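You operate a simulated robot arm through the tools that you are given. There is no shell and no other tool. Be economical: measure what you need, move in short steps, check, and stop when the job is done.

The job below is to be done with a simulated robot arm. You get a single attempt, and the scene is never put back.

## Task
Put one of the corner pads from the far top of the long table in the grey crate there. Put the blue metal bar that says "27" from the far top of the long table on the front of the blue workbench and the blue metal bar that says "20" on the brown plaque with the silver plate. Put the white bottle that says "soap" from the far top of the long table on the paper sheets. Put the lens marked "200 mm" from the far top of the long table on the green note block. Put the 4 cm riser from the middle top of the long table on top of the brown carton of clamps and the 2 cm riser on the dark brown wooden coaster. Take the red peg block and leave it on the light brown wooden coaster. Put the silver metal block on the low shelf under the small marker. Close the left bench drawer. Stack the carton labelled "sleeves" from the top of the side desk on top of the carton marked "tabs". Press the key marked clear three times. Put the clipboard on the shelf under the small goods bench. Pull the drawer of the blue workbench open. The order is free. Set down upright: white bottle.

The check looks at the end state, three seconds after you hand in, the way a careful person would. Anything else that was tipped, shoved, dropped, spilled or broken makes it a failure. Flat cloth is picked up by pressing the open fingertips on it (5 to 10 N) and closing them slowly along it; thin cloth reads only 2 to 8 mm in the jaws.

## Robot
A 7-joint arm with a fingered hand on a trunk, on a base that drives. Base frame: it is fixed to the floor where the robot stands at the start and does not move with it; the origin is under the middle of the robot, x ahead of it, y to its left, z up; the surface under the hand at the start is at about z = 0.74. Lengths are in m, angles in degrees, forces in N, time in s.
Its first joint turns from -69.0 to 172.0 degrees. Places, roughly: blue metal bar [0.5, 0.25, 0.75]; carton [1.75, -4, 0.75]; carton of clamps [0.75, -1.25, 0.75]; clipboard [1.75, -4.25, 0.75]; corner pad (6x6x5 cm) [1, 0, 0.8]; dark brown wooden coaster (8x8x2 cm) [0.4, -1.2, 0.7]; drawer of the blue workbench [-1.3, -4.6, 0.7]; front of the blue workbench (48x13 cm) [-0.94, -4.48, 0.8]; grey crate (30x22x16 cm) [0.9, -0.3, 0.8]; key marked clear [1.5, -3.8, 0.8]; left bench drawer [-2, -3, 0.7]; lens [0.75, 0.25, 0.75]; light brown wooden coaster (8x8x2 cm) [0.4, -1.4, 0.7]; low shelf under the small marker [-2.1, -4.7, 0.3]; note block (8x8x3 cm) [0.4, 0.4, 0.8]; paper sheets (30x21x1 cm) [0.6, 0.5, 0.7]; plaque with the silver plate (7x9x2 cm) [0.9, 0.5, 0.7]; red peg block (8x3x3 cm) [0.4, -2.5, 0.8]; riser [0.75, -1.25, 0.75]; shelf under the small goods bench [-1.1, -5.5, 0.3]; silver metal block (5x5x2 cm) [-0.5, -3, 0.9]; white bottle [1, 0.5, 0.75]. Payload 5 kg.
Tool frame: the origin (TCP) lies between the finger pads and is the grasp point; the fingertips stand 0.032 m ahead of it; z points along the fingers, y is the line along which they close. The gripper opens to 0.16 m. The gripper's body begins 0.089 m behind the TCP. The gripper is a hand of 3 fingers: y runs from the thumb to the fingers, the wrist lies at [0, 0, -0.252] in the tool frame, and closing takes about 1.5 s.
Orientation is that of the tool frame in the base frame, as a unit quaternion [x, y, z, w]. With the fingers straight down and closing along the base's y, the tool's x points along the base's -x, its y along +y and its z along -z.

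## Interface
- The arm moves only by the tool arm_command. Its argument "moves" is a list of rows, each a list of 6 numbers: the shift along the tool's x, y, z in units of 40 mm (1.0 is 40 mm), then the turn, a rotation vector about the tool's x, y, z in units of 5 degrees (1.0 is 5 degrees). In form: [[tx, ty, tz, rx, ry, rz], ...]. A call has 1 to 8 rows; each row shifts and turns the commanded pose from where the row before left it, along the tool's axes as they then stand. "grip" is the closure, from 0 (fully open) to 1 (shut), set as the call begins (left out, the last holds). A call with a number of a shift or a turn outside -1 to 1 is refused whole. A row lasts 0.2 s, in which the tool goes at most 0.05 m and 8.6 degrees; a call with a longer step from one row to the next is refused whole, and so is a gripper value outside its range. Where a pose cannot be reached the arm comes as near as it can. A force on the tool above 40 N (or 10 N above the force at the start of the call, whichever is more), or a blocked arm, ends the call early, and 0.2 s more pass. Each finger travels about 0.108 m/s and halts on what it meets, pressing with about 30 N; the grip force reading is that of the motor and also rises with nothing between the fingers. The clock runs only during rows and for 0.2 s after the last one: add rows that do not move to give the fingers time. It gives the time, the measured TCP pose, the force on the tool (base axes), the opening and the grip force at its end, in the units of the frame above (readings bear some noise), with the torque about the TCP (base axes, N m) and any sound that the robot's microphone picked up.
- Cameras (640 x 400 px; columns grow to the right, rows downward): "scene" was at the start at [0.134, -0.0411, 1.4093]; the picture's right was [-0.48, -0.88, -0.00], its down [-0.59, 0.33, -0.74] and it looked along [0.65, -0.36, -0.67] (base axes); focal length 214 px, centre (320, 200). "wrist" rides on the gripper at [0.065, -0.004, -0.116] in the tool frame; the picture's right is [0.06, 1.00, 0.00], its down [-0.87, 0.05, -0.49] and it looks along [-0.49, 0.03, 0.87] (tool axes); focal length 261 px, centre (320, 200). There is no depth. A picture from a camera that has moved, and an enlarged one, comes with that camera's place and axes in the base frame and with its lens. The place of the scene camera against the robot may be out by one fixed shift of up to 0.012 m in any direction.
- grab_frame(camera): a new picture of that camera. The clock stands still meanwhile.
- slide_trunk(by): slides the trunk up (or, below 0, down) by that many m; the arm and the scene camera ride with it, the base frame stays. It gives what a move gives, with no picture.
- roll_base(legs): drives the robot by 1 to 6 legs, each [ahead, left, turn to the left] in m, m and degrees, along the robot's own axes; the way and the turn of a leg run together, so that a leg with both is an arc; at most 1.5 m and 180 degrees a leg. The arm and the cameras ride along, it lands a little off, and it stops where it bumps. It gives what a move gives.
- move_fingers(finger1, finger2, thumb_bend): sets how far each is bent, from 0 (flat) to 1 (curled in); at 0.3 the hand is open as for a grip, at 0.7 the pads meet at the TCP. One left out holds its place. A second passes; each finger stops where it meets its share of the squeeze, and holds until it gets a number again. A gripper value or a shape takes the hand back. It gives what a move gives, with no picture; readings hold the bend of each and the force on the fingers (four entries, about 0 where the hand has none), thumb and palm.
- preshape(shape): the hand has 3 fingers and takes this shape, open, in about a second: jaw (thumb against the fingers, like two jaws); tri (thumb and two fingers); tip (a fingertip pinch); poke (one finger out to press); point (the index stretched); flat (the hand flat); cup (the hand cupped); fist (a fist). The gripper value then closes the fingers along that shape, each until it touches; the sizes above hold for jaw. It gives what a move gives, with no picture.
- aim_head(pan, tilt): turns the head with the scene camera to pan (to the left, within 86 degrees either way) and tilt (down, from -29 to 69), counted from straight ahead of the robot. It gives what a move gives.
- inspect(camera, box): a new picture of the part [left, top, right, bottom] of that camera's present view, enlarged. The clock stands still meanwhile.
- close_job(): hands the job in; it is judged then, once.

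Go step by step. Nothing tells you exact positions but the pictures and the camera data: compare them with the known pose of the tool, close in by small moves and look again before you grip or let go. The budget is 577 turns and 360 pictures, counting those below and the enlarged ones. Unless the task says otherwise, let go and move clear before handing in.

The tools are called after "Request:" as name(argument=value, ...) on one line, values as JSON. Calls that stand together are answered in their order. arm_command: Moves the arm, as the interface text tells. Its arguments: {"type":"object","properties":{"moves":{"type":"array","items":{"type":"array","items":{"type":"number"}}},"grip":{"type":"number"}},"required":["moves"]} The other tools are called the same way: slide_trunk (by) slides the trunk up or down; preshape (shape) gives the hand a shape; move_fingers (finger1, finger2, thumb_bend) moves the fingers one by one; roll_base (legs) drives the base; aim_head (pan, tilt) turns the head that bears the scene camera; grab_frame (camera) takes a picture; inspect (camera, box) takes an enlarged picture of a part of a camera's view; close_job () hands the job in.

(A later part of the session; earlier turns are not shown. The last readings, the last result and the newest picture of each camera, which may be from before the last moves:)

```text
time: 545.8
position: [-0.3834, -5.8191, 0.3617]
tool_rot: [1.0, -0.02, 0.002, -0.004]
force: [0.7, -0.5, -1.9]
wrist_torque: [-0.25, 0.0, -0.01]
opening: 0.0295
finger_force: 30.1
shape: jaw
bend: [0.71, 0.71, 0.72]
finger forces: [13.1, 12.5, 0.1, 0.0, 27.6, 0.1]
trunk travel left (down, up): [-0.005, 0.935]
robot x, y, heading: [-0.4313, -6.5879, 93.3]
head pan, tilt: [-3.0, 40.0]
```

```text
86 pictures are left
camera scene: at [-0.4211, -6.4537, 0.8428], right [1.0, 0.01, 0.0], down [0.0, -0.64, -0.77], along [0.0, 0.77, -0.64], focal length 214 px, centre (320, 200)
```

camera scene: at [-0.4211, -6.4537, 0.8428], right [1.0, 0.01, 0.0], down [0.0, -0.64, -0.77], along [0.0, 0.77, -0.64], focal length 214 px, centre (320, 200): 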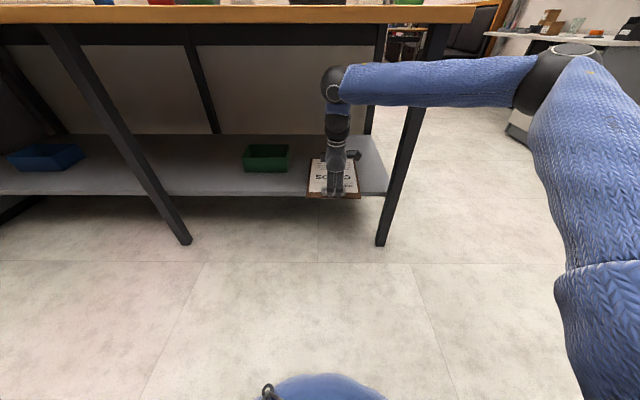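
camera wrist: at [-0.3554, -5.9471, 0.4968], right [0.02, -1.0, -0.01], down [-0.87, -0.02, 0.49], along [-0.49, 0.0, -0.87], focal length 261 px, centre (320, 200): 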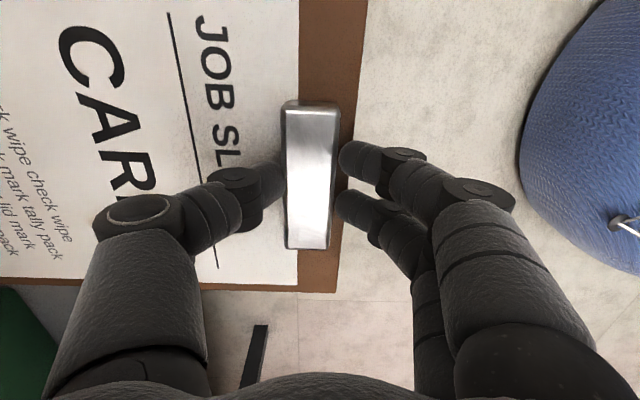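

Another 3 cm in, then lower.

Request:
arm_command(moves=[[0, -0.4, 0, 0, 0, 0], [0, -0.4, 0, 0, 0, 0], [0, 0, 0.3, 0, 0, 0], [0, 0, 0.2, 0, 0, 0], [0, 0, 0, 0, 0, 0]])

Request:
arm_command(moves=[[0, 0, 0.15, 0, 0, 0], [0, 0, 0, 0, 0, 0]])

Request:
arm_command(moves=[[0, 0, 0.12, 0, 0, 0], [0, 0, 0, 0, 0, 0]])

```text
time: 547.0
position: [-0.3815, -5.7873, 0.3429]
tool_rot: [1.0, -0.02, 0.002, -0.004]
force: [-0.8, -0.4, -2.2]
wrist_torque: [-0.25, 0.04, -0.01]
opening: 0.0292
finger_force: 30.4
shape: jaw
bend: [0.71, 0.71, 0.72]
finger forces: [13.0, 12.5, 0.0, 0.0, 27.5, 0.0]
trunk travel left (down, up): [-0.005, 0.935]
robot x, y, heading: [-0.4295, -6.587, 93.3]
head pan, tilt: [-3.0, 40.0]
```

```text
time: 547.6
position: [-0.3827, -5.7886, 0.3369]
tool_rot: [1.0, -0.02, 0.002, -0.003]
force: [0.5, 0.2, -3.2]
wrist_torque: [-0.23, 0.02, 0.0]
opening: 0.0291
finger_force: 29.9
shape: jaw
bend: [0.71, 0.71, 0.72]
finger forces: [13.1, 12.4, 0.0, 0.1, 27.5, 0.0]
trunk travel left (down, up): [-0.005, 0.935]
robot x, y, heading: [-0.4267, -6.5897, 93.3]
head pan, tilt: [-3.0, 40.0]
```

```text
time: 548.2
position: [-0.3818, -5.7871, 0.3316]
tool_rot: [1.0, -0.02, 0.001, -0.004]
force: [-0.1, -0.4, -0.2]
wrist_torque: [-0.2, 0.1, 0.01]
opening: 0.0292
finger_force: 29.8
shape: jaw
bend: [0.71, 0.71, 0.72]
finger forces: [12.7, 13.0, 0.0, 0.1, 28.3, 0.0]
trunk travel left (down, up): [-0.005, 0.935]
robot x, y, heading: [-0.4312, -6.5866, 93.1]
head pan, tilt: [-3.0, 40.0]
```

Request:
arm_command(moves=[[0, 0, 0.05, 0, 0, 0], [0, 0, 0, 0, 0, 0]])

Request:
grab_frame(camera="scene")

```text
time: 548.8
position: [-0.3825, -5.7867, 0.3311]
tool_rot: [1.0, -0.02, 0.002, -0.005]
force: [1.2, -0.2, 12.9]
wrist_torque: [0.24, 0.06, 0.02]
opening: 0.0296
finger_force: 30.1
shape: jaw
bend: [0.71, 0.71, 0.72]
finger forces: [13.4, 13.7, 0.0, 0.1, 39.8, 0.1]
trunk travel left (down, up): [-0.005, 0.935]
robot x, y, heading: [-0.425, -6.5873, 93.1]
head pan, tilt: [-3.0, 40.0]
```

```text
85 pictures are left
camera scene: at [-0.4211, -6.4544, 0.8431], right [1.0, 0.01, 0.0], down [0.0, -0.64, -0.77], along [0.0, 0.77, -0.64], focal length 214 px, centre (320, 200)
```

scene: 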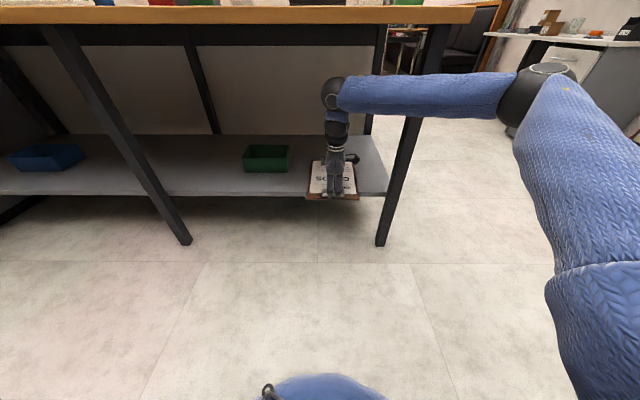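

Supported. Raise 4 mm and slide 5 cm further in, so it lies fully on the shelf.

Request:
arm_command(moves=[[0, 0, -0.2, 0, 0, 0], [0, -0.5, 0, 0, 0, 0], [0, -0.5, 0, 0, 0, 0], [0, -0.4, 0, 0, 0, 0], [0, 0, 0.1, 0, 0, 0], [0, 0, 0, 0, 0, 0]])

Request:
arm_command(moves=[[0, 0, 0.08, 0, 0, 0], [0, 0, 0, 0, 0, 0]])

Request:
grab_frame(camera="wrist")

```text
time: 550.2
position: [-0.3796, -5.7316, 0.3349]
tool_rot: [1.0, -0.02, 0.002, -0.004]
force: [0.1, -0.4, -2.5]
wrist_torque: [-0.19, 0.01, 0.0]
opening: 0.0292
finger_force: 30.1
shape: jaw
bend: [0.71, 0.71, 0.71]
finger forces: [13.0, 12.4, 0.1, 0.0, 27.8, 0.0]
trunk travel left (down, up): [-0.005, 0.935]
robot x, y, heading: [-0.4284, -6.5866, 93.6]
head pan, tilt: [-3.0, 40.0]
```

```text
time: 550.8
position: [-0.3799, -5.7316, 0.3318]
tool_rot: [1.0, -0.02, 0.001, -0.005]
force: [1.3, -1.6, 9.0]
wrist_torque: [-0.48, 0.09, 0.02]
opening: 0.0293
finger_force: 29.6
shape: jaw
bend: [0.71, 0.71, 0.71]
finger forces: [13.7, 13.8, 0.2, 0.1, 29.0, 0.0]
trunk travel left (down, up): [-0.005, 0.935]
robot x, y, heading: [-0.4275, -6.5872, 93.2]
head pan, tilt: [-3.0, 40.0]
```

```text
84 pictures are left
camera wrist: at [-0.3144, -5.7304, 0.4481], right [0.02, -1.0, -0.01], down [-0.87, -0.02, 0.49], along [-0.49, 0.0, -0.87], focal length 261 px, centre (320, 200)
```

wrist: 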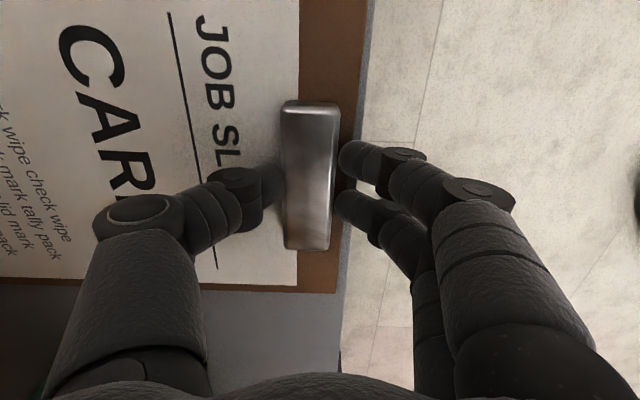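

The board end is just inside the shelf edge. 5 cm further for a safe margin.

Request:
arm_command(moves=[[0, 0, -0.18, 0, 0, 0], [0, -0.5, 0, 0, 0, 0], [0, -0.5, 0, 0, 0, 0], [0, -0.3, 0, 0, 0, 0], [0, 0, 0.12, 0, 0, 0], [0, 0, 0, 0, 0, 0]])

Request:
grab_frame(camera="scene")

Request:
arm_command(moves=[[0, 0, 0.07, 0, 0, 0], [0, 0, 0, 0, 0, 0]])

```text
time: 552.2
position: [-0.3781, -5.6787, 0.3339]
tool_rot: [1.0, -0.021, 0.002, -0.003]
force: [0.3, 0.2, -1.9]
wrist_torque: [-0.25, 0.0, -0.02]
opening: 0.0292
finger_force: 30.3
shape: jaw
bend: [0.71, 0.71, 0.71]
finger forces: [13.0, 12.3, 0.0, 0.0, 27.6, 0.0]
trunk travel left (down, up): [-0.005, 0.935]
robot x, y, heading: [-0.4284, -6.593, 93.2]
head pan, tilt: [-3.0, 40.0]
```

```text
83 pictures are left
camera scene: at [-0.4211, -6.4536, 0.8427], right [1.0, 0.01, 0.0], down [0.0, -0.64, -0.77], along [0.0, 0.77, -0.64], focal length 214 px, centre (320, 200)
```

scene: 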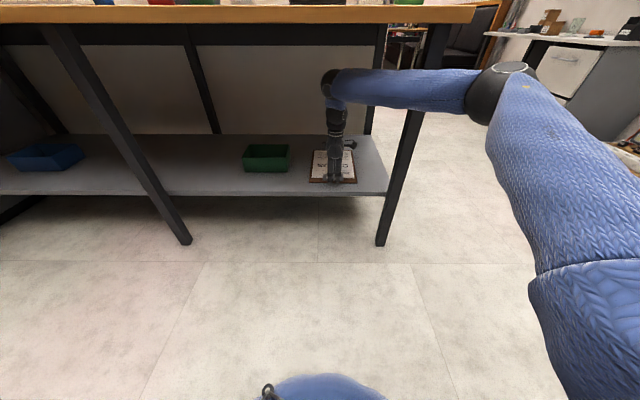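

```text
time: 552.8
position: [-0.3779, -5.6787, 0.3326]
tool_rot: [1.0, -0.02, 0.003, -0.004]
force: [-0.2, -1.4, 9.8]
wrist_torque: [-0.49, 0.08, 0.03]
opening: 0.0294
finger_force: 29.4
shape: jaw
bend: [0.71, 0.71, 0.71]
finger forces: [13.8, 13.9, 0.0, 0.0, 28.6, 0.0]
trunk travel left (down, up): [-0.005, 0.935]
robot x, y, heading: [-0.4296, -6.5894, 93.1]
head pan, tilt: [-3.0, 40.0]
```

Fully on the shelf. Release, lift slightly, and withdraw.

Request:
arm_command(moves=[[0, 0, -0.03, 0, 0, 0], [0, 0, 0, 0, 0, 0], [0, 0, 0, 0, 0, 0], [0, 0, 0, 0, 0, 0]], grip=0.55)

Request:
arm_command(moves=[[0, 0, -0.5, 0, 0, 0], [0, 0, -0.5, 0, 0, 0], [0, 0.8, 0, 0, 0, 0], [0, 0.8, 0, 0, 0, 0], [0, 0.8, 0, 0, 0, 0], [0, 0.8, 0, 0, 0, 0], [0, 0.8, 0, 0, 0, 0], [0, 0.8, 0, 0, 0, 0]])

Request:
inspect(camera="scene", box=[220, 110, 420, 230])

```text
time: 553.8
position: [-0.3769, -5.6793, 0.3319]
tool_rot: [1.0, -0.021, 0.001, -0.004]
force: [0.9, -0.5, 1.8]
wrist_torque: [0.05, 0.0, 0.0]
opening: 0.0704
finger_force: 0.1
shape: jaw
bend: [0.73, 0.73, 0.7]
finger forces: [0.1, 0.0, 0.1, 0.0, 2.0, 0.0]
trunk travel left (down, up): [-0.005, 0.935]
robot x, y, heading: [-0.4255, -6.5854, 93.2]
head pan, tilt: [-3.0, 40.0]
```

```text
time: 555.6
position: [-0.3855, -5.8719, 0.3715]
tool_rot: [1.0, -0.02, 0.002, -0.003]
force: [0.1, -0.3, -0.7]
wrist_torque: [0.0, 0.03, 0.02]
opening: 0.0716
finger_force: 0.1
shape: jaw
bend: [0.73, 0.73, 0.7]
finger forces: [0.1, 0.1, 0.1, 0.0, 0.0, 0.0]
trunk travel left (down, up): [-0.005, 0.935]
robot x, y, heading: [-0.4287, -6.5899, 93.4]
head pan, tilt: [-3.0, 40.0]
```

```text
3.20 times, centred on (320, 170) of scene
camera zoom: at [-0.4211, -6.4537, 0.8428], right [1.0, 0.01, 0.0], down [0.0, -0.64, -0.77], along [0.0, 0.77, -0.64], focal length 686 px, centre (320, 296)
```

zoom: 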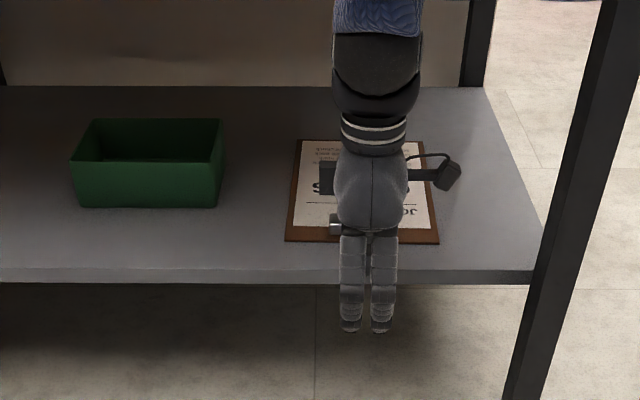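

Clipboard is on the shelf. Back off, raise the trunk to normal and yaw the hand back.

Request:
roll_base(legs=[[-0.22, 0, 0]])

Request:
slide_trunk(by=0.4)

Request:
slide_trunk(by=0.17)

Request:
arm_command(moves=[[0, 0, -0.5, 0, 0, 1], [0, 0, -0.5, 0, 0, 1], [0, 0, -0.5, 0, 0, 1], [0, 0, -0.5, 0, 0, 1], [0, 0, -0.5, 0, 0, 1], [0, 0, -0.5, 0, 0, 1], [0, 0, 0, 0, 0, 1], [0, 0, 0, 0, 0, 1]])

Request:
arm_command(moves=[[0, 0, 0, 0, 0, 1], [0, 0, 0, 0, 0, 1], [0, 0, 0, 0, 0, 1], [0, 0, 0, 0, 0, 1], [0, 0, 0, 0, 0, 1], [0, 0, 0, 0, 0, 1], [0, 0, 0, 0, 0, 1], [0, 0, 0, 0, 0, 1]])

Request:
arm_command(moves=[[0, 0, 0, 0, 0, 1], [0, 0, 0, 0, 0, 0.4], [0, 0, -1, 0, 0, 0], [0, 0, -1, 0, 0, 0], [0, 0, 0, 0, 0, 0]])

```text
time: 557.3
position: [-0.3722, -6.0937, 0.3724]
tool_rot: [1.0, -0.02, 0.001, -0.003]
force: [-0.3, -0.9, -0.6]
wrist_torque: [0.02, 0.02, -0.04]
opening: 0.0714
finger_force: 0.0
shape: jaw
bend: [0.73, 0.73, 0.7]
finger forces: [0.1, 0.0, 0.1, 0.0, 0.1, 0.0]
trunk travel left (down, up): [-0.005, 0.935]
robot x, y, heading: [-0.4161, -6.8111, 93.3]
head pan, tilt: [-3.0, 40.0]
```

```text
time: 561.1
position: [-0.3717, -6.0934, 0.7714]
tool_rot: [1.0, -0.019, 0.002, -0.004]
force: [0.6, -0.1, -0.2]
wrist_torque: [0.01, 0.02, -0.02]
opening: 0.0716
finger_force: 0.1
shape: jaw
bend: [0.73, 0.73, 0.7]
finger forces: [0.1, 0.1, 0.1, 0.0, 0.1, 0.0]
trunk travel left (down, up): [-0.405, 0.535]
robot x, y, heading: [-0.4172, -6.8115, 93.5]
head pan, tilt: [-3.0, 40.0]
```

```text
time: 563.0
position: [-0.3713, -6.0926, 0.9404]
tool_rot: [1.0, -0.02, 0.002, -0.004]
force: [0.9, 0.6, 0.2]
wrist_torque: [-0.01, 0.01, 0.02]
opening: 0.0715
finger_force: 0.1
shape: jaw
bend: [0.73, 0.73, 0.7]
finger forces: [0.0, 0.0, 0.0, 0.0, 0.0, 0.1]
trunk travel left (down, up): [-0.575, 0.365]
robot x, y, heading: [-0.4148, -6.8114, 93.3]
head pan, tilt: [-3.0, 40.0]
```

```text
time: 564.8
position: [-0.3723, -6.0942, 1.0616]
tool_rot: [0.932, -0.362, 0.001, -0.004]
force: [0.9, 0.4, 0.7]
wrist_torque: [0.04, -0.01, 0.01]
opening: 0.0715
finger_force: 0.0
shape: jaw
bend: [0.73, 0.73, 0.7]
finger forces: [0.0, 0.0, 0.0, 0.1, 0.1, 0.0]
trunk travel left (down, up): [-0.575, 0.365]
robot x, y, heading: [-0.4122, -6.8079, 93.2]
head pan, tilt: [-3.0, 40.0]
```

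```text
time: 566.6
position: [-0.3735, -6.095, 1.0613]
tool_rot: [0.753, -0.658, -0.001, -0.005]
force: [-0.8, -0.2, -0.2]
wrist_torque: [-0.03, 0.03, -0.01]
opening: 0.0714
finger_force: 0.1
shape: jaw
bend: [0.73, 0.73, 0.7]
finger forces: [0.0, 0.0, 0.0, 0.0, 0.1, 0.1]
trunk travel left (down, up): [-0.575, 0.365]
robot x, y, heading: [-0.4137, -6.8112, 93.2]
head pan, tilt: [-3.0, 40.0]
```

```text
time: 567.8
position: [-0.3724, -6.0946, 1.1403]
tool_rot: [0.71, -0.704, -0.002, -0.004]
force: [-0.1, 0.4, 0.4]
wrist_torque: [0.0, 0.01, 0.01]
opening: 0.0714
finger_force: 0.1
shape: jaw
bend: [0.73, 0.73, 0.7]
finger forces: [0.0, 0.0, 0.0, 0.0, 0.0, 0.0]
trunk travel left (down, up): [-0.575, 0.365]
robot x, y, heading: [-0.4167, -6.8098, 93.5]
head pan, tilt: [-3.0, 40.0]
```

Drive back to the long table's middle: first right and north through the corridor.

Request:
roll_base(legs=[[0, -0.92, -3.5], [1.5, 0, 0], [1.2, 0, 0]])

Request:
aim_head(pan=0, tilt=30)

Request:
grab_frame(camera="scene")

```text
time: 585.3
position: [0.564, -3.3763, 1.1408]
tool_rot: [-0.694, 0.72, 0.001, 0.004]
force: [0.0, -0.2, -0.4]
wrist_torque: [0.01, 0.03, 0.04]
opening: 0.0718
finger_force: 0.0
shape: jaw
bend: [0.73, 0.73, 0.7]
finger forces: [0.0, 0.0, 0.0, 0.0, 0.1, 0.0]
trunk travel left (down, up): [-0.575, 0.365]
robot x, y, heading: [0.4909, -4.0864, 90.6]
head pan, tilt: [-3.0, 40.0]
```

```text
time: 586.1
position: [0.5649, -3.3763, 1.141]
tool_rot: [-0.694, 0.72, 0.001, 0.004]
force: [0.0, -0.5, -0.1]
wrist_torque: [0.02, 0.02, 0.0]
opening: 0.0714
finger_force: 0.1
shape: jaw
bend: [0.73, 0.73, 0.7]
finger forces: [0.0, 0.0, 0.0, 0.1, 0.0, 0.1]
trunk travel left (down, up): [-0.575, 0.365]
robot x, y, heading: [0.4876, -4.0871, 90.4]
head pan, tilt: [0.0, 30.0]
```

```text
81 pictures are left
camera scene: at [0.4974, -3.9477, 1.4281], right [1.0, 0.01, 0.0], down [0.0, -0.5, -0.87], along [-0.01, 0.87, -0.5], focal length 214 px, centre (320, 200)
```

scene: 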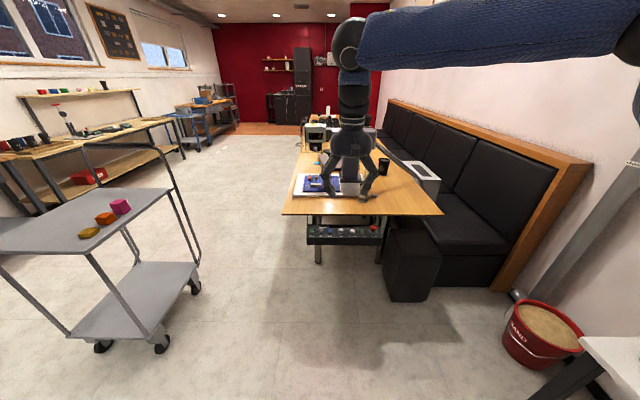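

The cart–table gap is too narrow; go round the cart's west side.

Request:
roll_base(legs=[[0, 0, 89.5], [0, -0.34, 0], [1.5, 0, 0], [0.36, 0, 0], [0, 0, -90]])

Request:
roll_base(legs=[[1.45, 0, 0], [0, 0, -90], [1.15, 0, 0]])

Request:
aim_head(pan=0, tilt=35)

Request:
grab_frame(camera="scene")

```text
time: 604.8
position: [-1.3016, -3.0343, 1.1414]
tool_rot: [-0.694, 0.72, 0.001, 0.004]
force: [0.9, -0.5, -0.2]
wrist_torque: [0.02, 0.0, -0.02]
opening: 0.0717
finger_force: 0.2
shape: jaw
bend: [0.73, 0.73, 0.7]
finger forces: [0.0, 0.1, 0.0, 0.0, 0.0, 0.1]
trunk travel left (down, up): [-0.575, 0.365]
robot x, y, heading: [-1.3813, -3.747, 90.5]
head pan, tilt: [0.0, 30.0]
```

```text
time: 621.4
position: [0.4587, -2.3649, 1.1397]
tool_rot: [0.021, 1.0, -0.002, 0.004]
force: [0.7, -0.5, 0.3]
wrist_torque: [0.0, 0.01, 0.02]
opening: 0.0717
finger_force: 0.0
shape: jaw
bend: [0.73, 0.73, 0.7]
finger forces: [0.1, 0.0, 0.1, 0.0, 0.0, 0.0]
trunk travel left (down, up): [-0.575, 0.365]
robot x, y, heading: [-0.2518, -2.2817, 0.2]
head pan, tilt: [0.0, 30.0]
```

```text
time: 622.0
position: [0.4579, -2.3641, 1.1409]
tool_rot: [0.021, 1.0, -0.002, 0.004]
force: [0.6, 0.3, 0.0]
wrist_torque: [0.02, 0.0, -0.03]
opening: 0.0717
finger_force: 0.0
shape: jaw
bend: [0.73, 0.73, 0.7]
finger forces: [0.1, 0.0, 0.0, 0.0, 0.1, 0.0]
trunk travel left (down, up): [-0.575, 0.365]
robot x, y, heading: [-0.2518, -2.2859, 0.3]
head pan, tilt: [0.0, 35.0]
```

```text
80 pictures are left
camera scene: at [-0.104, -2.2849, 1.4204], right [0.0, -1.0, 0.0], down [-0.57, 0.0, -0.82], along [0.82, 0.0, -0.57], focal length 214 px, centre (320, 200)
```

scene: 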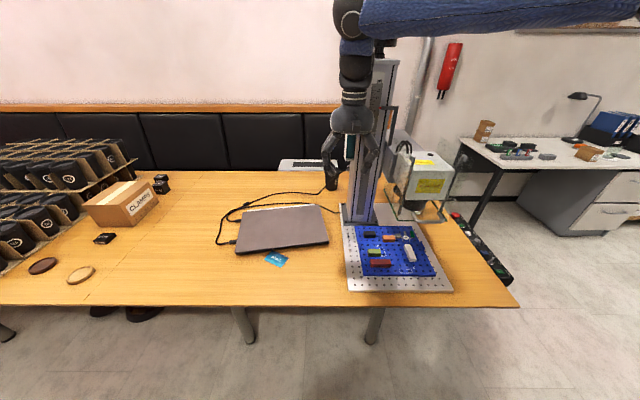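

Blue peg board with blocks at right; clamps carton, risers and coasters at left. Zoom in on the peg board and the risers.

Request:
inspect(camera="scene", box=[340, 215, 460, 300])

Request:
inspect(camera="scene", box=[0, 165, 200, 295])

```text
4.71 times, centred on (400, 258) of scene
camera zoom: at [-0.104, -2.2849, 1.4204], right [0.0, -1.0, 0.0], down [-0.57, 0.0, -0.82], along [0.82, 0.0, -0.57], focal length 1009 px, centre (-56, -71)
```

zoom: 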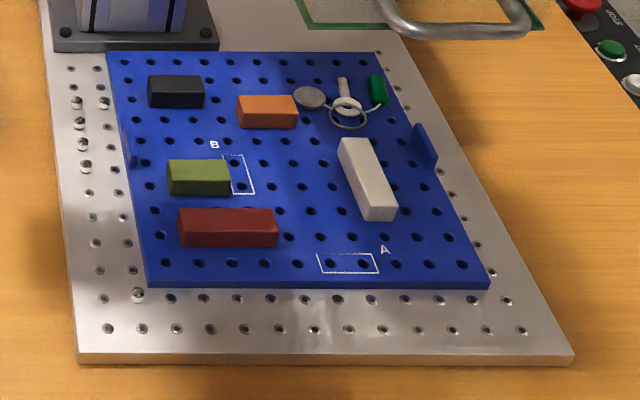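

```text
3.08 times, centred on (100, 230) of scene
camera zoom: at [-0.104, -2.2849, 1.4204], right [0.0, -1.0, 0.0], down [-0.57, 0.0, -0.82], along [0.82, 0.0, -0.57], focal length 660 px, centre (997, 108)
```

zoom: 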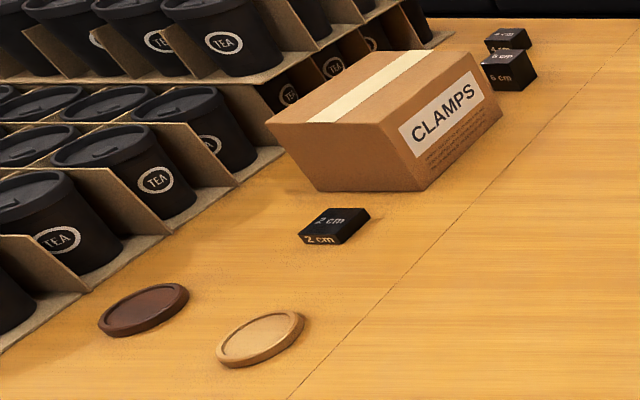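

Red peg block at about (0.39, -2.496), 8 cm along y. Move above it.

Request:
arm_command(moves=[[0.45, -0.85, 0.4, 0, 0, 0], [0.45, -0.85, 0.8, 0, 0, 0], [0.45, -0.85, 0.8, 0, 0, 0], [0.4, -0.75, 0.9, 0, 0, 0], [0, 0, 0.6, 0, 0, -0.5], [0, 0, 0, 0, 0, 0]], grip=0.2)

Request:
grab_frame(camera="wrist")

```text
time: 622.7
position: [0.4227, -2.4174, 1.0987]
tool_rot: [0.015, 1.0, 0.002, 0.006]
force: [6.1, 19.6, -0.2]
wrist_torque: [-0.73, 0.27, 0.49]
opening: 0.1277
finger_force: 0.1
shape: jaw
bend: [0.59, 0.59, 0.55]
finger forces: [0.0, 0.0, 0.1, 0.0, 19.2, 0.0]
trunk travel left (down, up): [-0.575, 0.365]
robot x, y, heading: [-0.2559, -2.281, 0.7]
head pan, tilt: [0.0, 35.0]
stopped in row 3: the force on the tool passed its limit at 53 N (the readings are from after the stop); the commanded pose is now the measured one
```

```text
77 pictures are left
camera wrist: at [0.3565, -2.4198, 1.2131], right [-0.03, 1.0, 0.0], down [0.86, 0.03, 0.5], along [0.5, 0.02, -0.86], focal length 261 px, centre (320, 200)
```

wrist: 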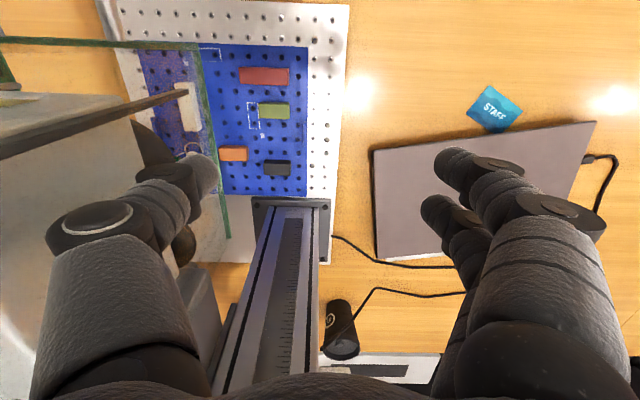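

The thumb touched a glass guard of the machine. Back off (+y) and inspect the guard.

Request:
arm_command(moves=[[0, 0.6, -0.2, 0, 0, 0], [0, 0.9, -0.3, 0, 0, 0], [0, 0.9, 0, 0, 0, 0]])

Request:
inspect(camera="scene", box=[330, 60, 500, 300])

Request:
inspect(camera="wrist", box=[0, 0, 340, 260])

```text
time: 623.5
position: [0.4266, -2.3251, 1.1181]
tool_rot: [0.018, 1.0, 0.001, 0.005]
force: [0.8, 0.4, -0.4]
wrist_torque: [0.01, 0.0, -0.02]
opening: 0.128
finger_force: 0.1
shape: jaw
bend: [0.59, 0.59, 0.55]
finger forces: [0.0, 0.0, 0.0, 0.1, 0.0, 0.1]
trunk travel left (down, up): [-0.575, 0.365]
robot x, y, heading: [-0.2563, -2.286, 0.2]
head pan, tilt: [0.0, 35.0]
```

```text
1.67 times, centred on (415, 180) of scene
camera zoom: at [-0.1033, -2.2838, 1.4202], right [0.01, -1.0, 0.0], down [-0.57, 0.0, -0.82], along [0.82, 0.0, -0.57], focal length 358 px, centre (162, 233)
```

zoom: 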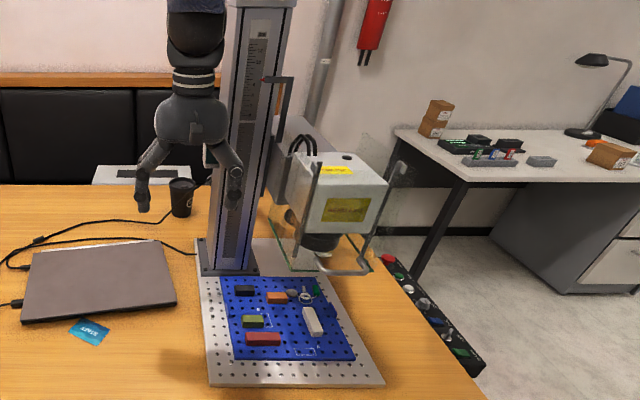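

```text
1.54 times, centred on (170, 130) of wrist
camera zoom: at [0.3605, -2.3268, 1.234], right [-0.03, 1.0, 0.0], down [0.86, 0.02, 0.5], along [0.5, 0.02, -0.87], focal length 401 px, centre (551, 308)
```

zoom: 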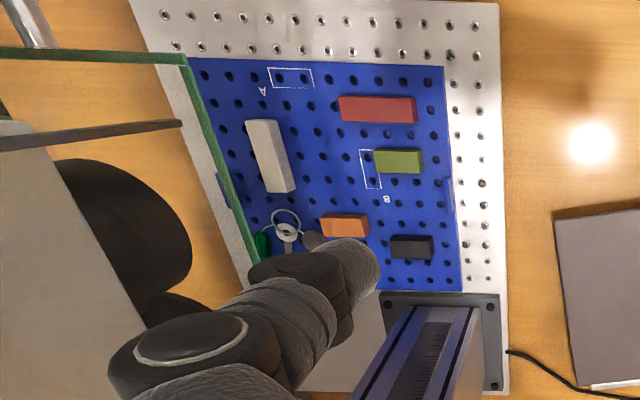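

The glass guard's lower edge is at z≈1.0, x≥0.357, y≈-2.51. A 45° forward-tilted hand coming from the robot's side will pass below it. Tilt and approach.

Request:
arm_command(moves=[[0.8, 0, 0, 0, -1, 0], [0.8, 0, 0, 0, -1, 0], [0.4, 0, 0, 0, -1, 0], [0, 0, 0, 0, -1, 0], [0, 0, 0, 0, -1, 0], [0, 0, 0, 0, -1, 0], [0, 0, 0, 0, -1, 0], [0, 0, 0, 0, -1, 0]])

Request:
arm_command(moves=[[0, -0.8, 0, 0, -1, 0], [0.5, -0.9, 0.5, 0, 0, 0], [0.6, -0.9, 0.5, 0, 0, 0], [0.6, -0.9, 0.5, 0, 0, 0], [0.6, -0.9, 0.5, 0, 0, 0], [0, 0, 0, 0, 0, 0]])

Request:
grab_frame(camera="wrist")

```text
time: 625.3
position: [0.3446, -2.3227, 1.1121]
tool_rot: [0.016, 0.937, -0.005, 0.348]
force: [-0.9, 0.6, -0.4]
wrist_torque: [-0.02, -0.02, -0.02]
opening: 0.128
finger_force: 0.0
shape: jaw
bend: [0.59, 0.59, 0.55]
finger forces: [0.1, 0.0, 0.1, 0.1, 0.0, 0.1]
trunk travel left (down, up): [-0.575, 0.365]
robot x, y, heading: [-0.2537, -2.2836, 0.1]
head pan, tilt: [0.0, 35.0]
```

```text
time: 626.7
position: [0.3607, -2.3482, 1.0901]
tool_rot: [0.016, 0.922, -0.005, 0.388]
force: [-0.2, 0.6, -0.1]
wrist_torque: [0.0, -0.02, 0.02]
opening: 0.1275
finger_force: 0.0
shape: jaw
bend: [0.59, 0.59, 0.55]
finger forces: [0.0, 0.1, 0.0, 0.1, 0.0, 0.1]
out of reach, approached as far as the arm can: row 1, 2, 3, 4, 5
trunk travel left (down, up): [-0.575, 0.365]
robot x, y, heading: [-0.2514, -2.2867, 0.2]
head pan, tilt: [0.0, 35.0]
```

```text
74 pictures are left
camera wrist: at [0.2333, -2.3476, 1.1245], right [-0.01, 1.0, -0.04], down [0.26, 0.04, 0.97], along [0.97, 0.0, -0.26], focal length 261 px, centre (320, 200)
```

wrist: 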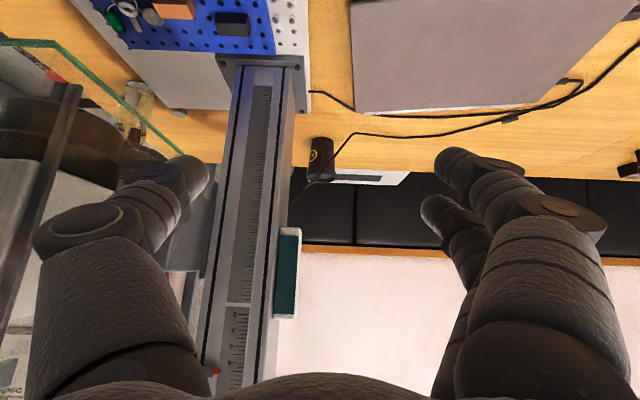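

Inner limit reached; back the base 0.18 m and try again.

Request:
roll_base(legs=[[-0.18, -0.04, 0]])

Request:
arm_command(moves=[[0.3, -0.95, 0.2, 0, 0, 0], [0.5, -0.95, 0.5, 0, 0, 0], [0.5, -0.95, 0.5, 0, 0, 0], [0.7, 0, 0.7, 0, 0, 0], [0.7, 0, 0.7, 0, 0, 0], [0, 0, 0, 0, 0, 0]])

Request:
grab_frame(camera="wrist")

```text
time: 628.2
position: [0.1795, -2.3896, 1.0908]
tool_rot: [0.017, 0.922, -0.005, 0.388]
force: [-1.1, 0.0, -0.1]
wrist_torque: [0.02, 0.0, 0.0]
opening: 0.1278
finger_force: 0.1
shape: jaw
bend: [0.59, 0.59, 0.55]
finger forces: [0.0, 0.1, 0.0, 0.0, 0.1, 0.1]
trunk travel left (down, up): [-0.575, 0.365]
robot x, y, heading: [-0.4308, -2.3282, 0.1]
head pan, tilt: [0.0, 35.0]
```

```text
time: 629.6
position: [0.1884, -2.3875, 1.0113]
tool_rot: [0.018, 0.922, -0.006, 0.387]
force: [0.8, 0.3, 0.5]
wrist_torque: [-0.03, 0.0, -0.01]
opening: 0.1276
finger_force: 0.0
shape: jaw
bend: [0.59, 0.59, 0.55]
finger forces: [0.1, 0.1, 0.0, 0.0, 0.1, 0.0]
out of reach, approached as far as the arm can: row 1, 2, 3, 4
trunk travel left (down, up): [-0.575, 0.365]
robot x, y, heading: [-0.436, -2.3255, 0.6]
head pan, tilt: [0.0, 35.0]
```

```text
73 pictures are left
camera wrist: at [0.0601, -2.3862, 1.0457], right [-0.01, 1.0, -0.04], down [0.26, 0.04, 0.96], along [0.97, 0.0, -0.26], focal length 261 px, centre (320, 200)
```

wrist: 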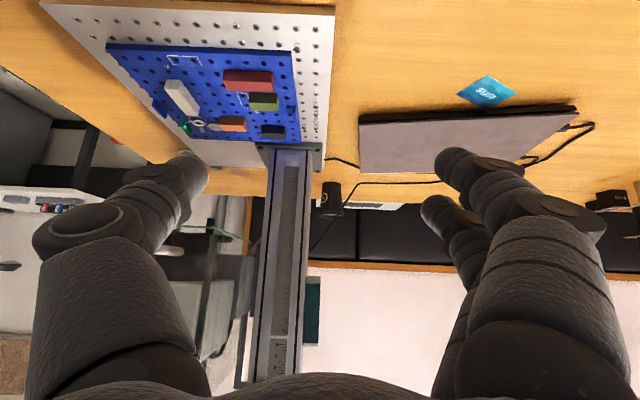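

Request:
roll_base(legs=[[0.01, 0, 0]])

Request:
arm_command(moves=[[0.08, -0.56, 0.85, 0, 0, 0], [0.08, -0.56, 0.85, 0, 0, 0], [0.08, -0.56, 0.85, 0, 0, 0], [0.08, -0.56, 0.85, 0, 0, 0], [0.08, -0.56, 0.75, 0, 0, 0], [0, 0, 0, 0, 0, 0]])

Request:
grab_frame(camera="wrist")

```text
time: 630.3
position: [0.198, -2.3868, 1.0103]
tool_rot: [0.016, 0.922, -0.005, 0.386]
force: [0.5, 0.6, 0.2]
wrist_torque: [-0.02, 0.03, 0.0]
opening: 0.1279
finger_force: 0.1
shape: jaw
bend: [0.59, 0.59, 0.55]
finger forces: [0.0, 0.0, 0.0, 0.0, 0.0, 0.0]
trunk travel left (down, up): [-0.575, 0.365]
robot x, y, heading: [-0.4221, -2.326, 0.3]
head pan, tilt: [0.0, 35.0]
```

```text
time: 631.7
position: [0.3024, -2.5019, 0.8841]
tool_rot: [0.017, 0.922, -0.007, 0.387]
force: [-0.3, -0.3, 0.2]
wrist_torque: [-0.07, 0.04, -0.01]
opening: 0.1278
finger_force: 0.0
shape: jaw
bend: [0.59, 0.59, 0.55]
finger forces: [0.1, 0.1, 0.0, 0.0, 0.1, 0.0]
trunk travel left (down, up): [-0.575, 0.365]
robot x, y, heading: [-0.4226, -2.3266, 0.1]
head pan, tilt: [0.0, 35.0]
```

```text
72 pictures are left
camera wrist: at [0.174, -2.5011, 0.9182], right [-0.01, 1.0, -0.04], down [0.26, 0.04, 0.96], along [0.97, 0.0, -0.26], focal length 261 px, centre (320, 200)
```

wrist: 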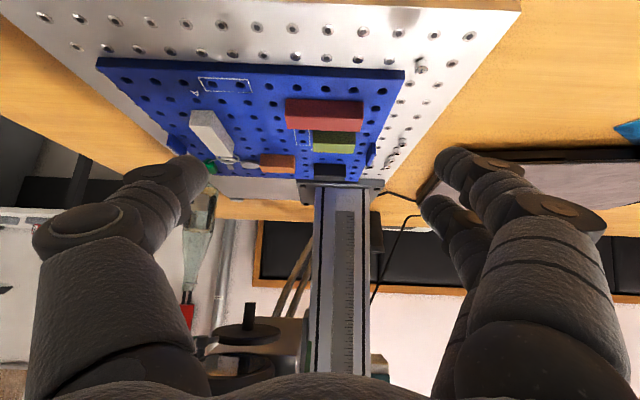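

The block stands ~1.5 cm above the board: x 0.378–0.408, y −2.533…−2.463. Reduce the tilt to 30° and approach.

Request:
arm_command(moves=[[0, 0, 0, 0, 1, 0], [0, 0, 0, 0, 1, 0], [0, 0, 0, 0, 1, 0], [-0.2, 0.05, 0.8, 0, 0, 0], [-0.2, 0.05, 0.8, 0, 0, 0], [-0.2, 0, 0.4, 0, 0, 0], [0, 0, 0, 0, 0, 0]])

Request:
grab_frame(camera="wrist")

Request:
inspect(camera="scene", box=[340, 150, 460, 260])

```text
time: 633.3
position: [0.3635, -2.5013, 0.8266]
tool_rot: [0.017, 0.965, -0.003, 0.263]
force: [-0.9, 0.5, 0.1]
wrist_torque: [0.01, 0.02, 0.03]
opening: 0.1277
finger_force: 0.1
shape: jaw
bend: [0.59, 0.59, 0.55]
finger forces: [0.1, 0.1, 0.0, 0.0, 0.1, 0.0]
trunk travel left (down, up): [-0.575, 0.365]
robot x, y, heading: [-0.4178, -2.3253, 0.3]
head pan, tilt: [0.0, 35.0]
```

```text
71 pictures are left
camera wrist: at [0.2483, -2.4998, 0.8929], right [-0.02, 1.0, -0.03], down [0.5, 0.03, 0.87], along [0.87, 0.0, -0.5], focal length 261 px, centre (320, 200)
```

wrist: 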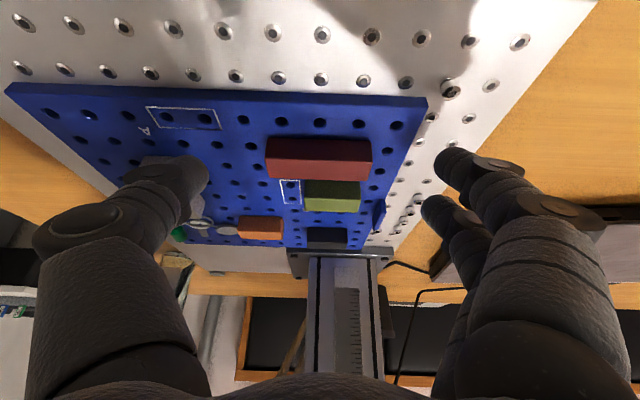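

```text
3.64 times, centred on (400, 205) of scene
camera zoom: at [-0.2743, -2.3258, 1.4204], right [0.01, -1.0, 0.0], down [-0.57, 0.0, -0.82], along [0.82, 0.0, -0.57], focal length 780 px, centre (29, 182)
```

zoom: 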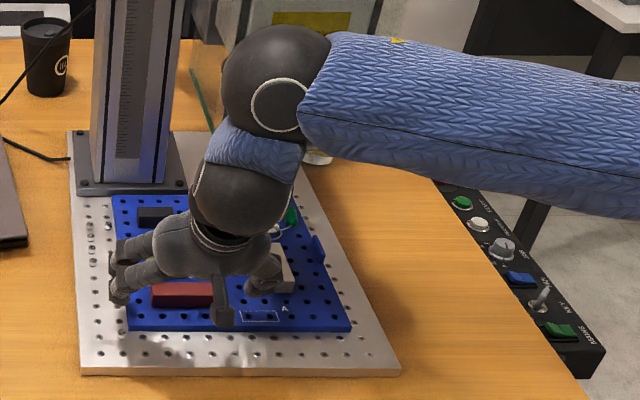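

Narrow the opening to ~10 cm to clear the white block, then advance.

Request:
arm_command(moves=[[0, 0, 0, 0, 0, 0], [0, 0, 0, 0, 0, 0], [0, 0.03, 0.35, 0, 0, 0], [0, 0, 0.3, 0, 0, 0], [0, 0, 0, 0, 0, 0]], grip=0.38)

Request:
grab_frame(camera="wrist")

```text
time: 634.5
position: [0.3764, -2.4992, 0.8043]
tool_rot: [0.018, 0.965, -0.004, 0.263]
force: [-0.8, -0.5, -0.5]
wrist_torque: [-0.02, 0.01, 0.0]
opening: 0.0996
finger_force: 0.1
shape: jaw
bend: [0.7, 0.7, 0.69]
finger forces: [0.0, 0.0, 0.0, 0.0, 0.0, 0.1]
trunk travel left (down, up): [-0.575, 0.365]
robot x, y, heading: [-0.4243, -2.3238, 0.3]
head pan, tilt: [0.0, 35.0]
```

```text
69 pictures are left
camera wrist: at [0.2612, -2.4991, 0.8707], right [-0.02, 1.0, -0.03], down [0.5, 0.03, 0.87], along [0.87, 0.0, -0.5], focal length 261 px, centre (320, 200)
```

wrist: 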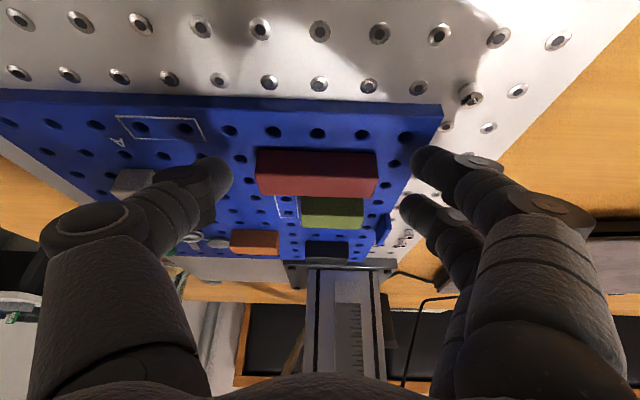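

Request:
arm_command(moves=[[0, 0, 0.13, 0, 0, 0], [0, 0, 0, 0, 0, 0]])

Request:
arm_command(moves=[[0, 0, 0, 0, 0, 0], [0, 0, 0, 0, 0, 0], [0, 0, 0, 0, 0, 0], [0, 0, 0, 0, 0, 0], [0, 0, 0, 0, 0, 0]], grip=0.9)

Request:
grab_frame(camera="wrist")

```text
time: 635.1
position: [0.3793, -2.499, 0.8003]
tool_rot: [0.018, 0.964, -0.004, 0.264]
force: [-1.9, 0.2, 1.8]
wrist_torque: [0.14, 0.07, 0.06]
opening: 0.0997
finger_force: 0.0
shape: jaw
bend: [0.71, 0.7, 0.69]
finger forces: [2.6, 0.0, 0.1, 0.0, 0.0, 0.0]
trunk travel left (down, up): [-0.575, 0.365]
robot x, y, heading: [-0.4246, -2.3301, 0.5]
head pan, tilt: [0.0, 35.0]
```

```text
time: 636.3
position: [0.3781, -2.4994, 0.8011]
tool_rot: [0.018, 0.964, -0.004, 0.264]
force: [-1.8, -0.3, 6.0]
wrist_torque: [0.32, -0.02, 0.0]
opening: 0.0743
finger_force: 29.9
shape: jaw
bend: [0.71, 0.73, 0.7]
finger forces: [15.0, 11.2, 0.0, 0.0, 27.2, 0.0]
trunk travel left (down, up): [-0.575, 0.365]
robot x, y, heading: [-0.4241, -2.3228, 0.1]
head pan, tilt: [0.0, 35.0]
```

```text
68 pictures are left
camera wrist: at [0.2637, -2.4992, 0.8669], right [-0.02, 1.0, -0.03], down [0.5, 0.03, 0.87], along [0.87, 0.0, -0.5], focal length 261 px, centre (320, 200)
```

wrist: 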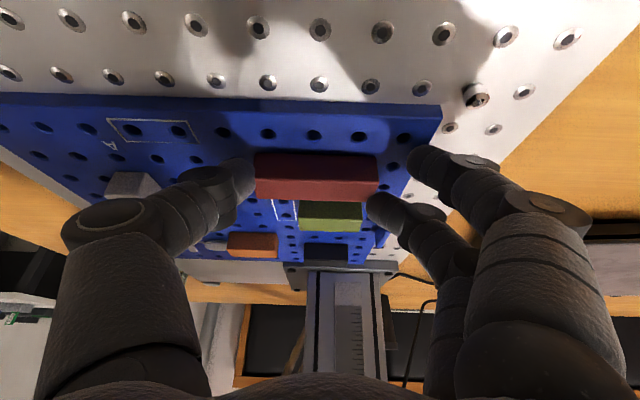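

Gripped at both ends. Pull straight up gently.

Request:
arm_command(moves=[[-0.13, 0, -0.21, 0, 0, 0], [-0.13, 0, -0.21, 0, 0, 0], [-0.25, 0, -0.43, 0, 0, 0], [-0.25, 0, -0.43, 0, 0, 0], [0, 0, 0, 0, 0, 0]])

Request:
grab_frame(camera="wrist")

```text
time: 637.5
position: [0.3788, -2.499, 0.86]
tool_rot: [0.018, 0.964, -0.004, 0.264]
force: [0.1, 0.6, -0.6]
wrist_torque: [0.02, 0.02, 0.0]
opening: 0.0554
finger_force: 29.4
shape: jaw
bend: [0.75, 0.72, 0.73]
finger forces: [0.0, 17.0, 0.1, 0.0, 16.7, 0.0]
trunk travel left (down, up): [-0.575, 0.365]
robot x, y, heading: [-0.4201, -2.3247, 0.4]
head pan, tilt: [0.0, 35.0]
```

```text
67 pictures are left
camera wrist: at [0.2644, -2.5, 0.9261], right [-0.02, 1.0, -0.03], down [0.5, 0.03, 0.86], along [0.87, 0.0, -0.5], focal length 261 px, centre (320, 200)
```

wrist: 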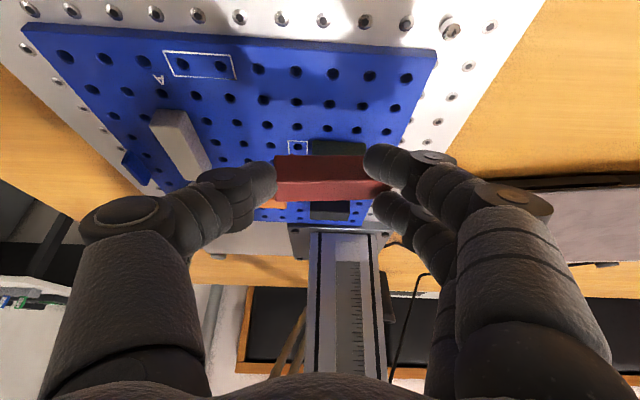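

The block is free. Withdraw from under the guard, raise, and drive left toward the coasters.

Request:
arm_command(moves=[[0.6, 0, -0.8, 0, 0, 0], [0.6, 0, -0.8, 0, 0, 0], [0.2, 0, -0.95, 0, 0, 0], [0, 0, -0.95, 0, 0, 0], [0, 0, 0, 0, 0, 0]])

Request:
roll_base(legs=[[0, 0.95, 0]])

Request:
grab_frame(camera="wrist")

Request:
grab_frame(camera="scene")

```text
time: 638.7
position: [0.2602, -2.4968, 0.9515]
tool_rot: [0.017, 0.965, -0.003, 0.263]
force: [0.3, 0.6, -0.7]
wrist_torque: [-0.01, 0.0, -0.04]
opening: 0.0553
finger_force: 29.8
shape: jaw
bend: [0.75, 0.72, 0.73]
finger forces: [0.0, 17.0, 0.0, 0.0, 16.7, 0.1]
trunk travel left (down, up): [-0.575, 0.365]
robot x, y, heading: [-0.4214, -2.3237, 0.0]
head pan, tilt: [0.0, 35.0]
```

```text
time: 643.7
position: [0.2518, -1.5389, 0.9535]
tool_rot: [0.014, 0.965, -0.002, 0.263]
force: [-0.8, 0.4, -0.2]
wrist_torque: [0.01, 0.03, -0.01]
opening: 0.0556
finger_force: 30.3
shape: jaw
bend: [0.75, 0.72, 0.73]
finger forces: [0.0, 16.9, 0.1, 0.1, 16.7, 0.0]
trunk travel left (down, up): [-0.575, 0.365]
robot x, y, heading: [-0.4324, -1.3744, 0.5]
head pan, tilt: [0.0, 35.0]
```

```text
66 pictures are left
camera wrist: at [0.1377, -1.5402, 1.0181], right [-0.03, 1.0, -0.03], down [0.5, 0.04, 0.87], along [0.87, 0.01, -0.5], focal length 261 px, centre (320, 200)
```

wrist: 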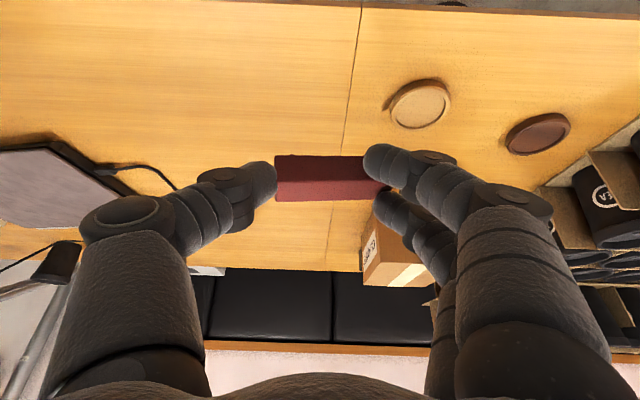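

```text
65 pictures are left
camera scene: at [-0.2826, -1.3732, 1.4203], right [0.01, -1.0, 0.0], down [-0.57, -0.01, -0.82], along [0.82, 0.01, -0.57], focal length 214 px, centre (320, 200)
```

scene: 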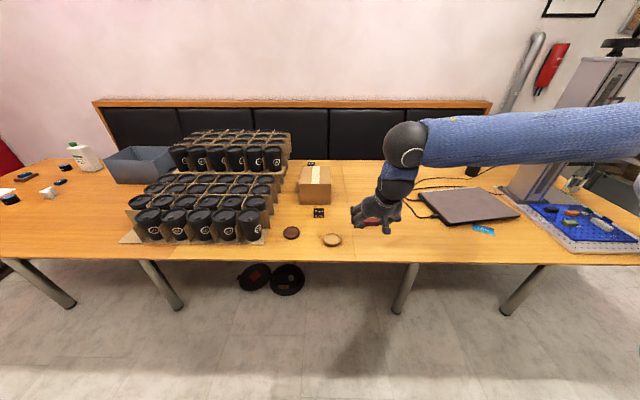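

Light coaster at (0.351, -1.421). Move the block over it.

Request:
arm_command(moves=[[-0.17, 0.705, 0.755, 0, 0, 0], [-0.17, 0.705, 0.755, 0, 0, 0], [-0.17, 0.705, 0.755, 0, 0, 0], [-0.17, 0.705, 0.755, 0, 0, 0], [0, 0, 0, 0, 0, 0]])

Request:
grab_frame(camera="wrist")

Request:
inspect(camera="scene", box=[270, 160, 390, 260])

```text
time: 644.9
position: [0.3394, -1.4311, 0.8628]
tool_rot: [0.014, 0.965, -0.002, 0.263]
force: [-0.1, 0.0, 0.3]
wrist_torque: [0.01, -0.04, 0.0]
opening: 0.0551
finger_force: 30.1
shape: jaw
bend: [0.75, 0.72, 0.73]
finger forces: [0.0, 17.2, 0.1, 0.0, 16.8, 0.0]
trunk travel left (down, up): [-0.575, 0.365]
robot x, y, heading: [-0.4336, -1.3761, 0.7]
head pan, tilt: [0.0, 35.0]
```

```text
64 pictures are left
camera wrist: at [0.2259, -1.4306, 0.9279], right [-0.03, 1.0, -0.03], down [0.5, 0.04, 0.87], along [0.87, 0.01, -0.5], focal length 261 px, centre (320, 200)
```

wrist: 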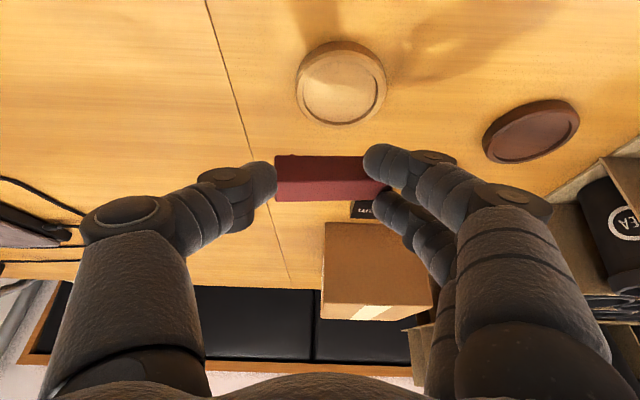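

```text
4.00 times, centred on (330, 210) of scene
camera zoom: at [-0.2831, -1.3738, 1.4204], right [0.01, -1.0, 0.0], down [-0.57, -0.01, -0.82], along [0.82, 0.01, -0.57], focal length 858 px, centre (280, 160)
```

zoom: 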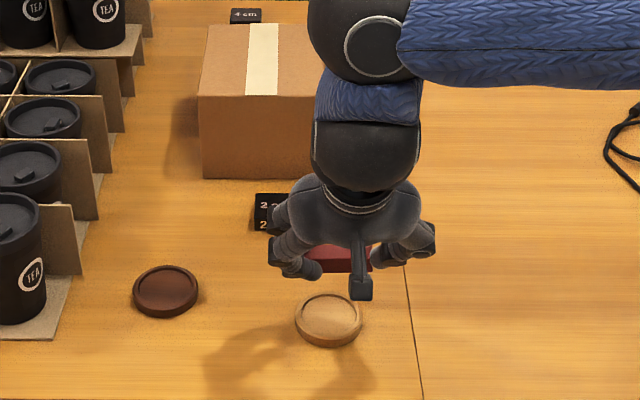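

Shift 9 mm left and lower in steps.

Request:
arm_command(moves=[[0.3, 0.22, 0.52, 0, 0, 0], [0.3, 0, 0.52, 0, 0, 0], [0, 0, 0, 0, 0, 0]])

Request:
arm_command(moves=[[0.1, 0, 0.17, 0, 0, 0], [0, 0, 0, 0, 0, 0]])

Request:
inspect(camera="scene", box=[300, 200, 396, 260])

```text
time: 645.7
position: [0.3401, -1.4209, 0.8131]
tool_rot: [0.015, 0.964, -0.003, 0.264]
force: [0.0, 0.0, -0.8]
wrist_torque: [0.02, 0.0, 0.02]
opening: 0.0551
finger_force: 29.9
shape: jaw
bend: [0.75, 0.72, 0.73]
finger forces: [0.1, 17.0, 0.0, 0.1, 16.6, 0.1]
trunk travel left (down, up): [-0.575, 0.365]
robot x, y, heading: [-0.4324, -1.3722, 0.5]
head pan, tilt: [0.0, 35.0]
```

```text
time: 646.3
position: [0.3402, -1.4211, 0.8055]
tool_rot: [0.014, 0.965, -0.002, 0.263]
force: [-0.4, -0.2, 0.1]
wrist_torque: [0.02, 0.03, -0.01]
opening: 0.0554
finger_force: 30.0
shape: jaw
bend: [0.75, 0.72, 0.73]
finger forces: [0.1, 17.0, 0.1, 0.1, 16.5, 0.0]
trunk travel left (down, up): [-0.575, 0.365]
robot x, y, heading: [-0.428, -1.3758, 1.0]
head pan, tilt: [0.0, 35.0]
```

```text
6.67 times, centred on (348, 230) of scene
camera zoom: at [-0.2826, -1.3736, 1.4204], right [0.01, -1.0, 0.0], down [-0.57, -0.01, -0.82], along [0.82, 0.01, -0.57], focal length 1430 px, centre (133, 0)
```

zoom: 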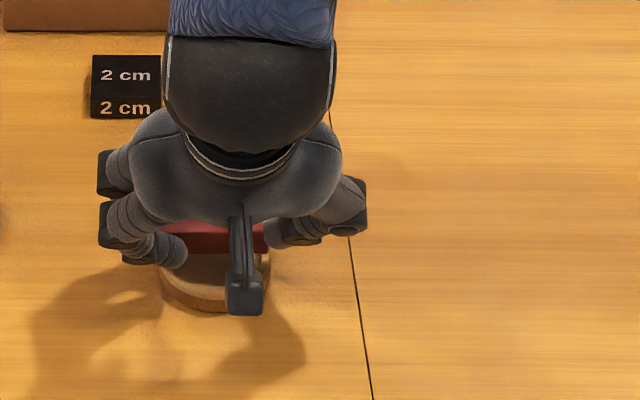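

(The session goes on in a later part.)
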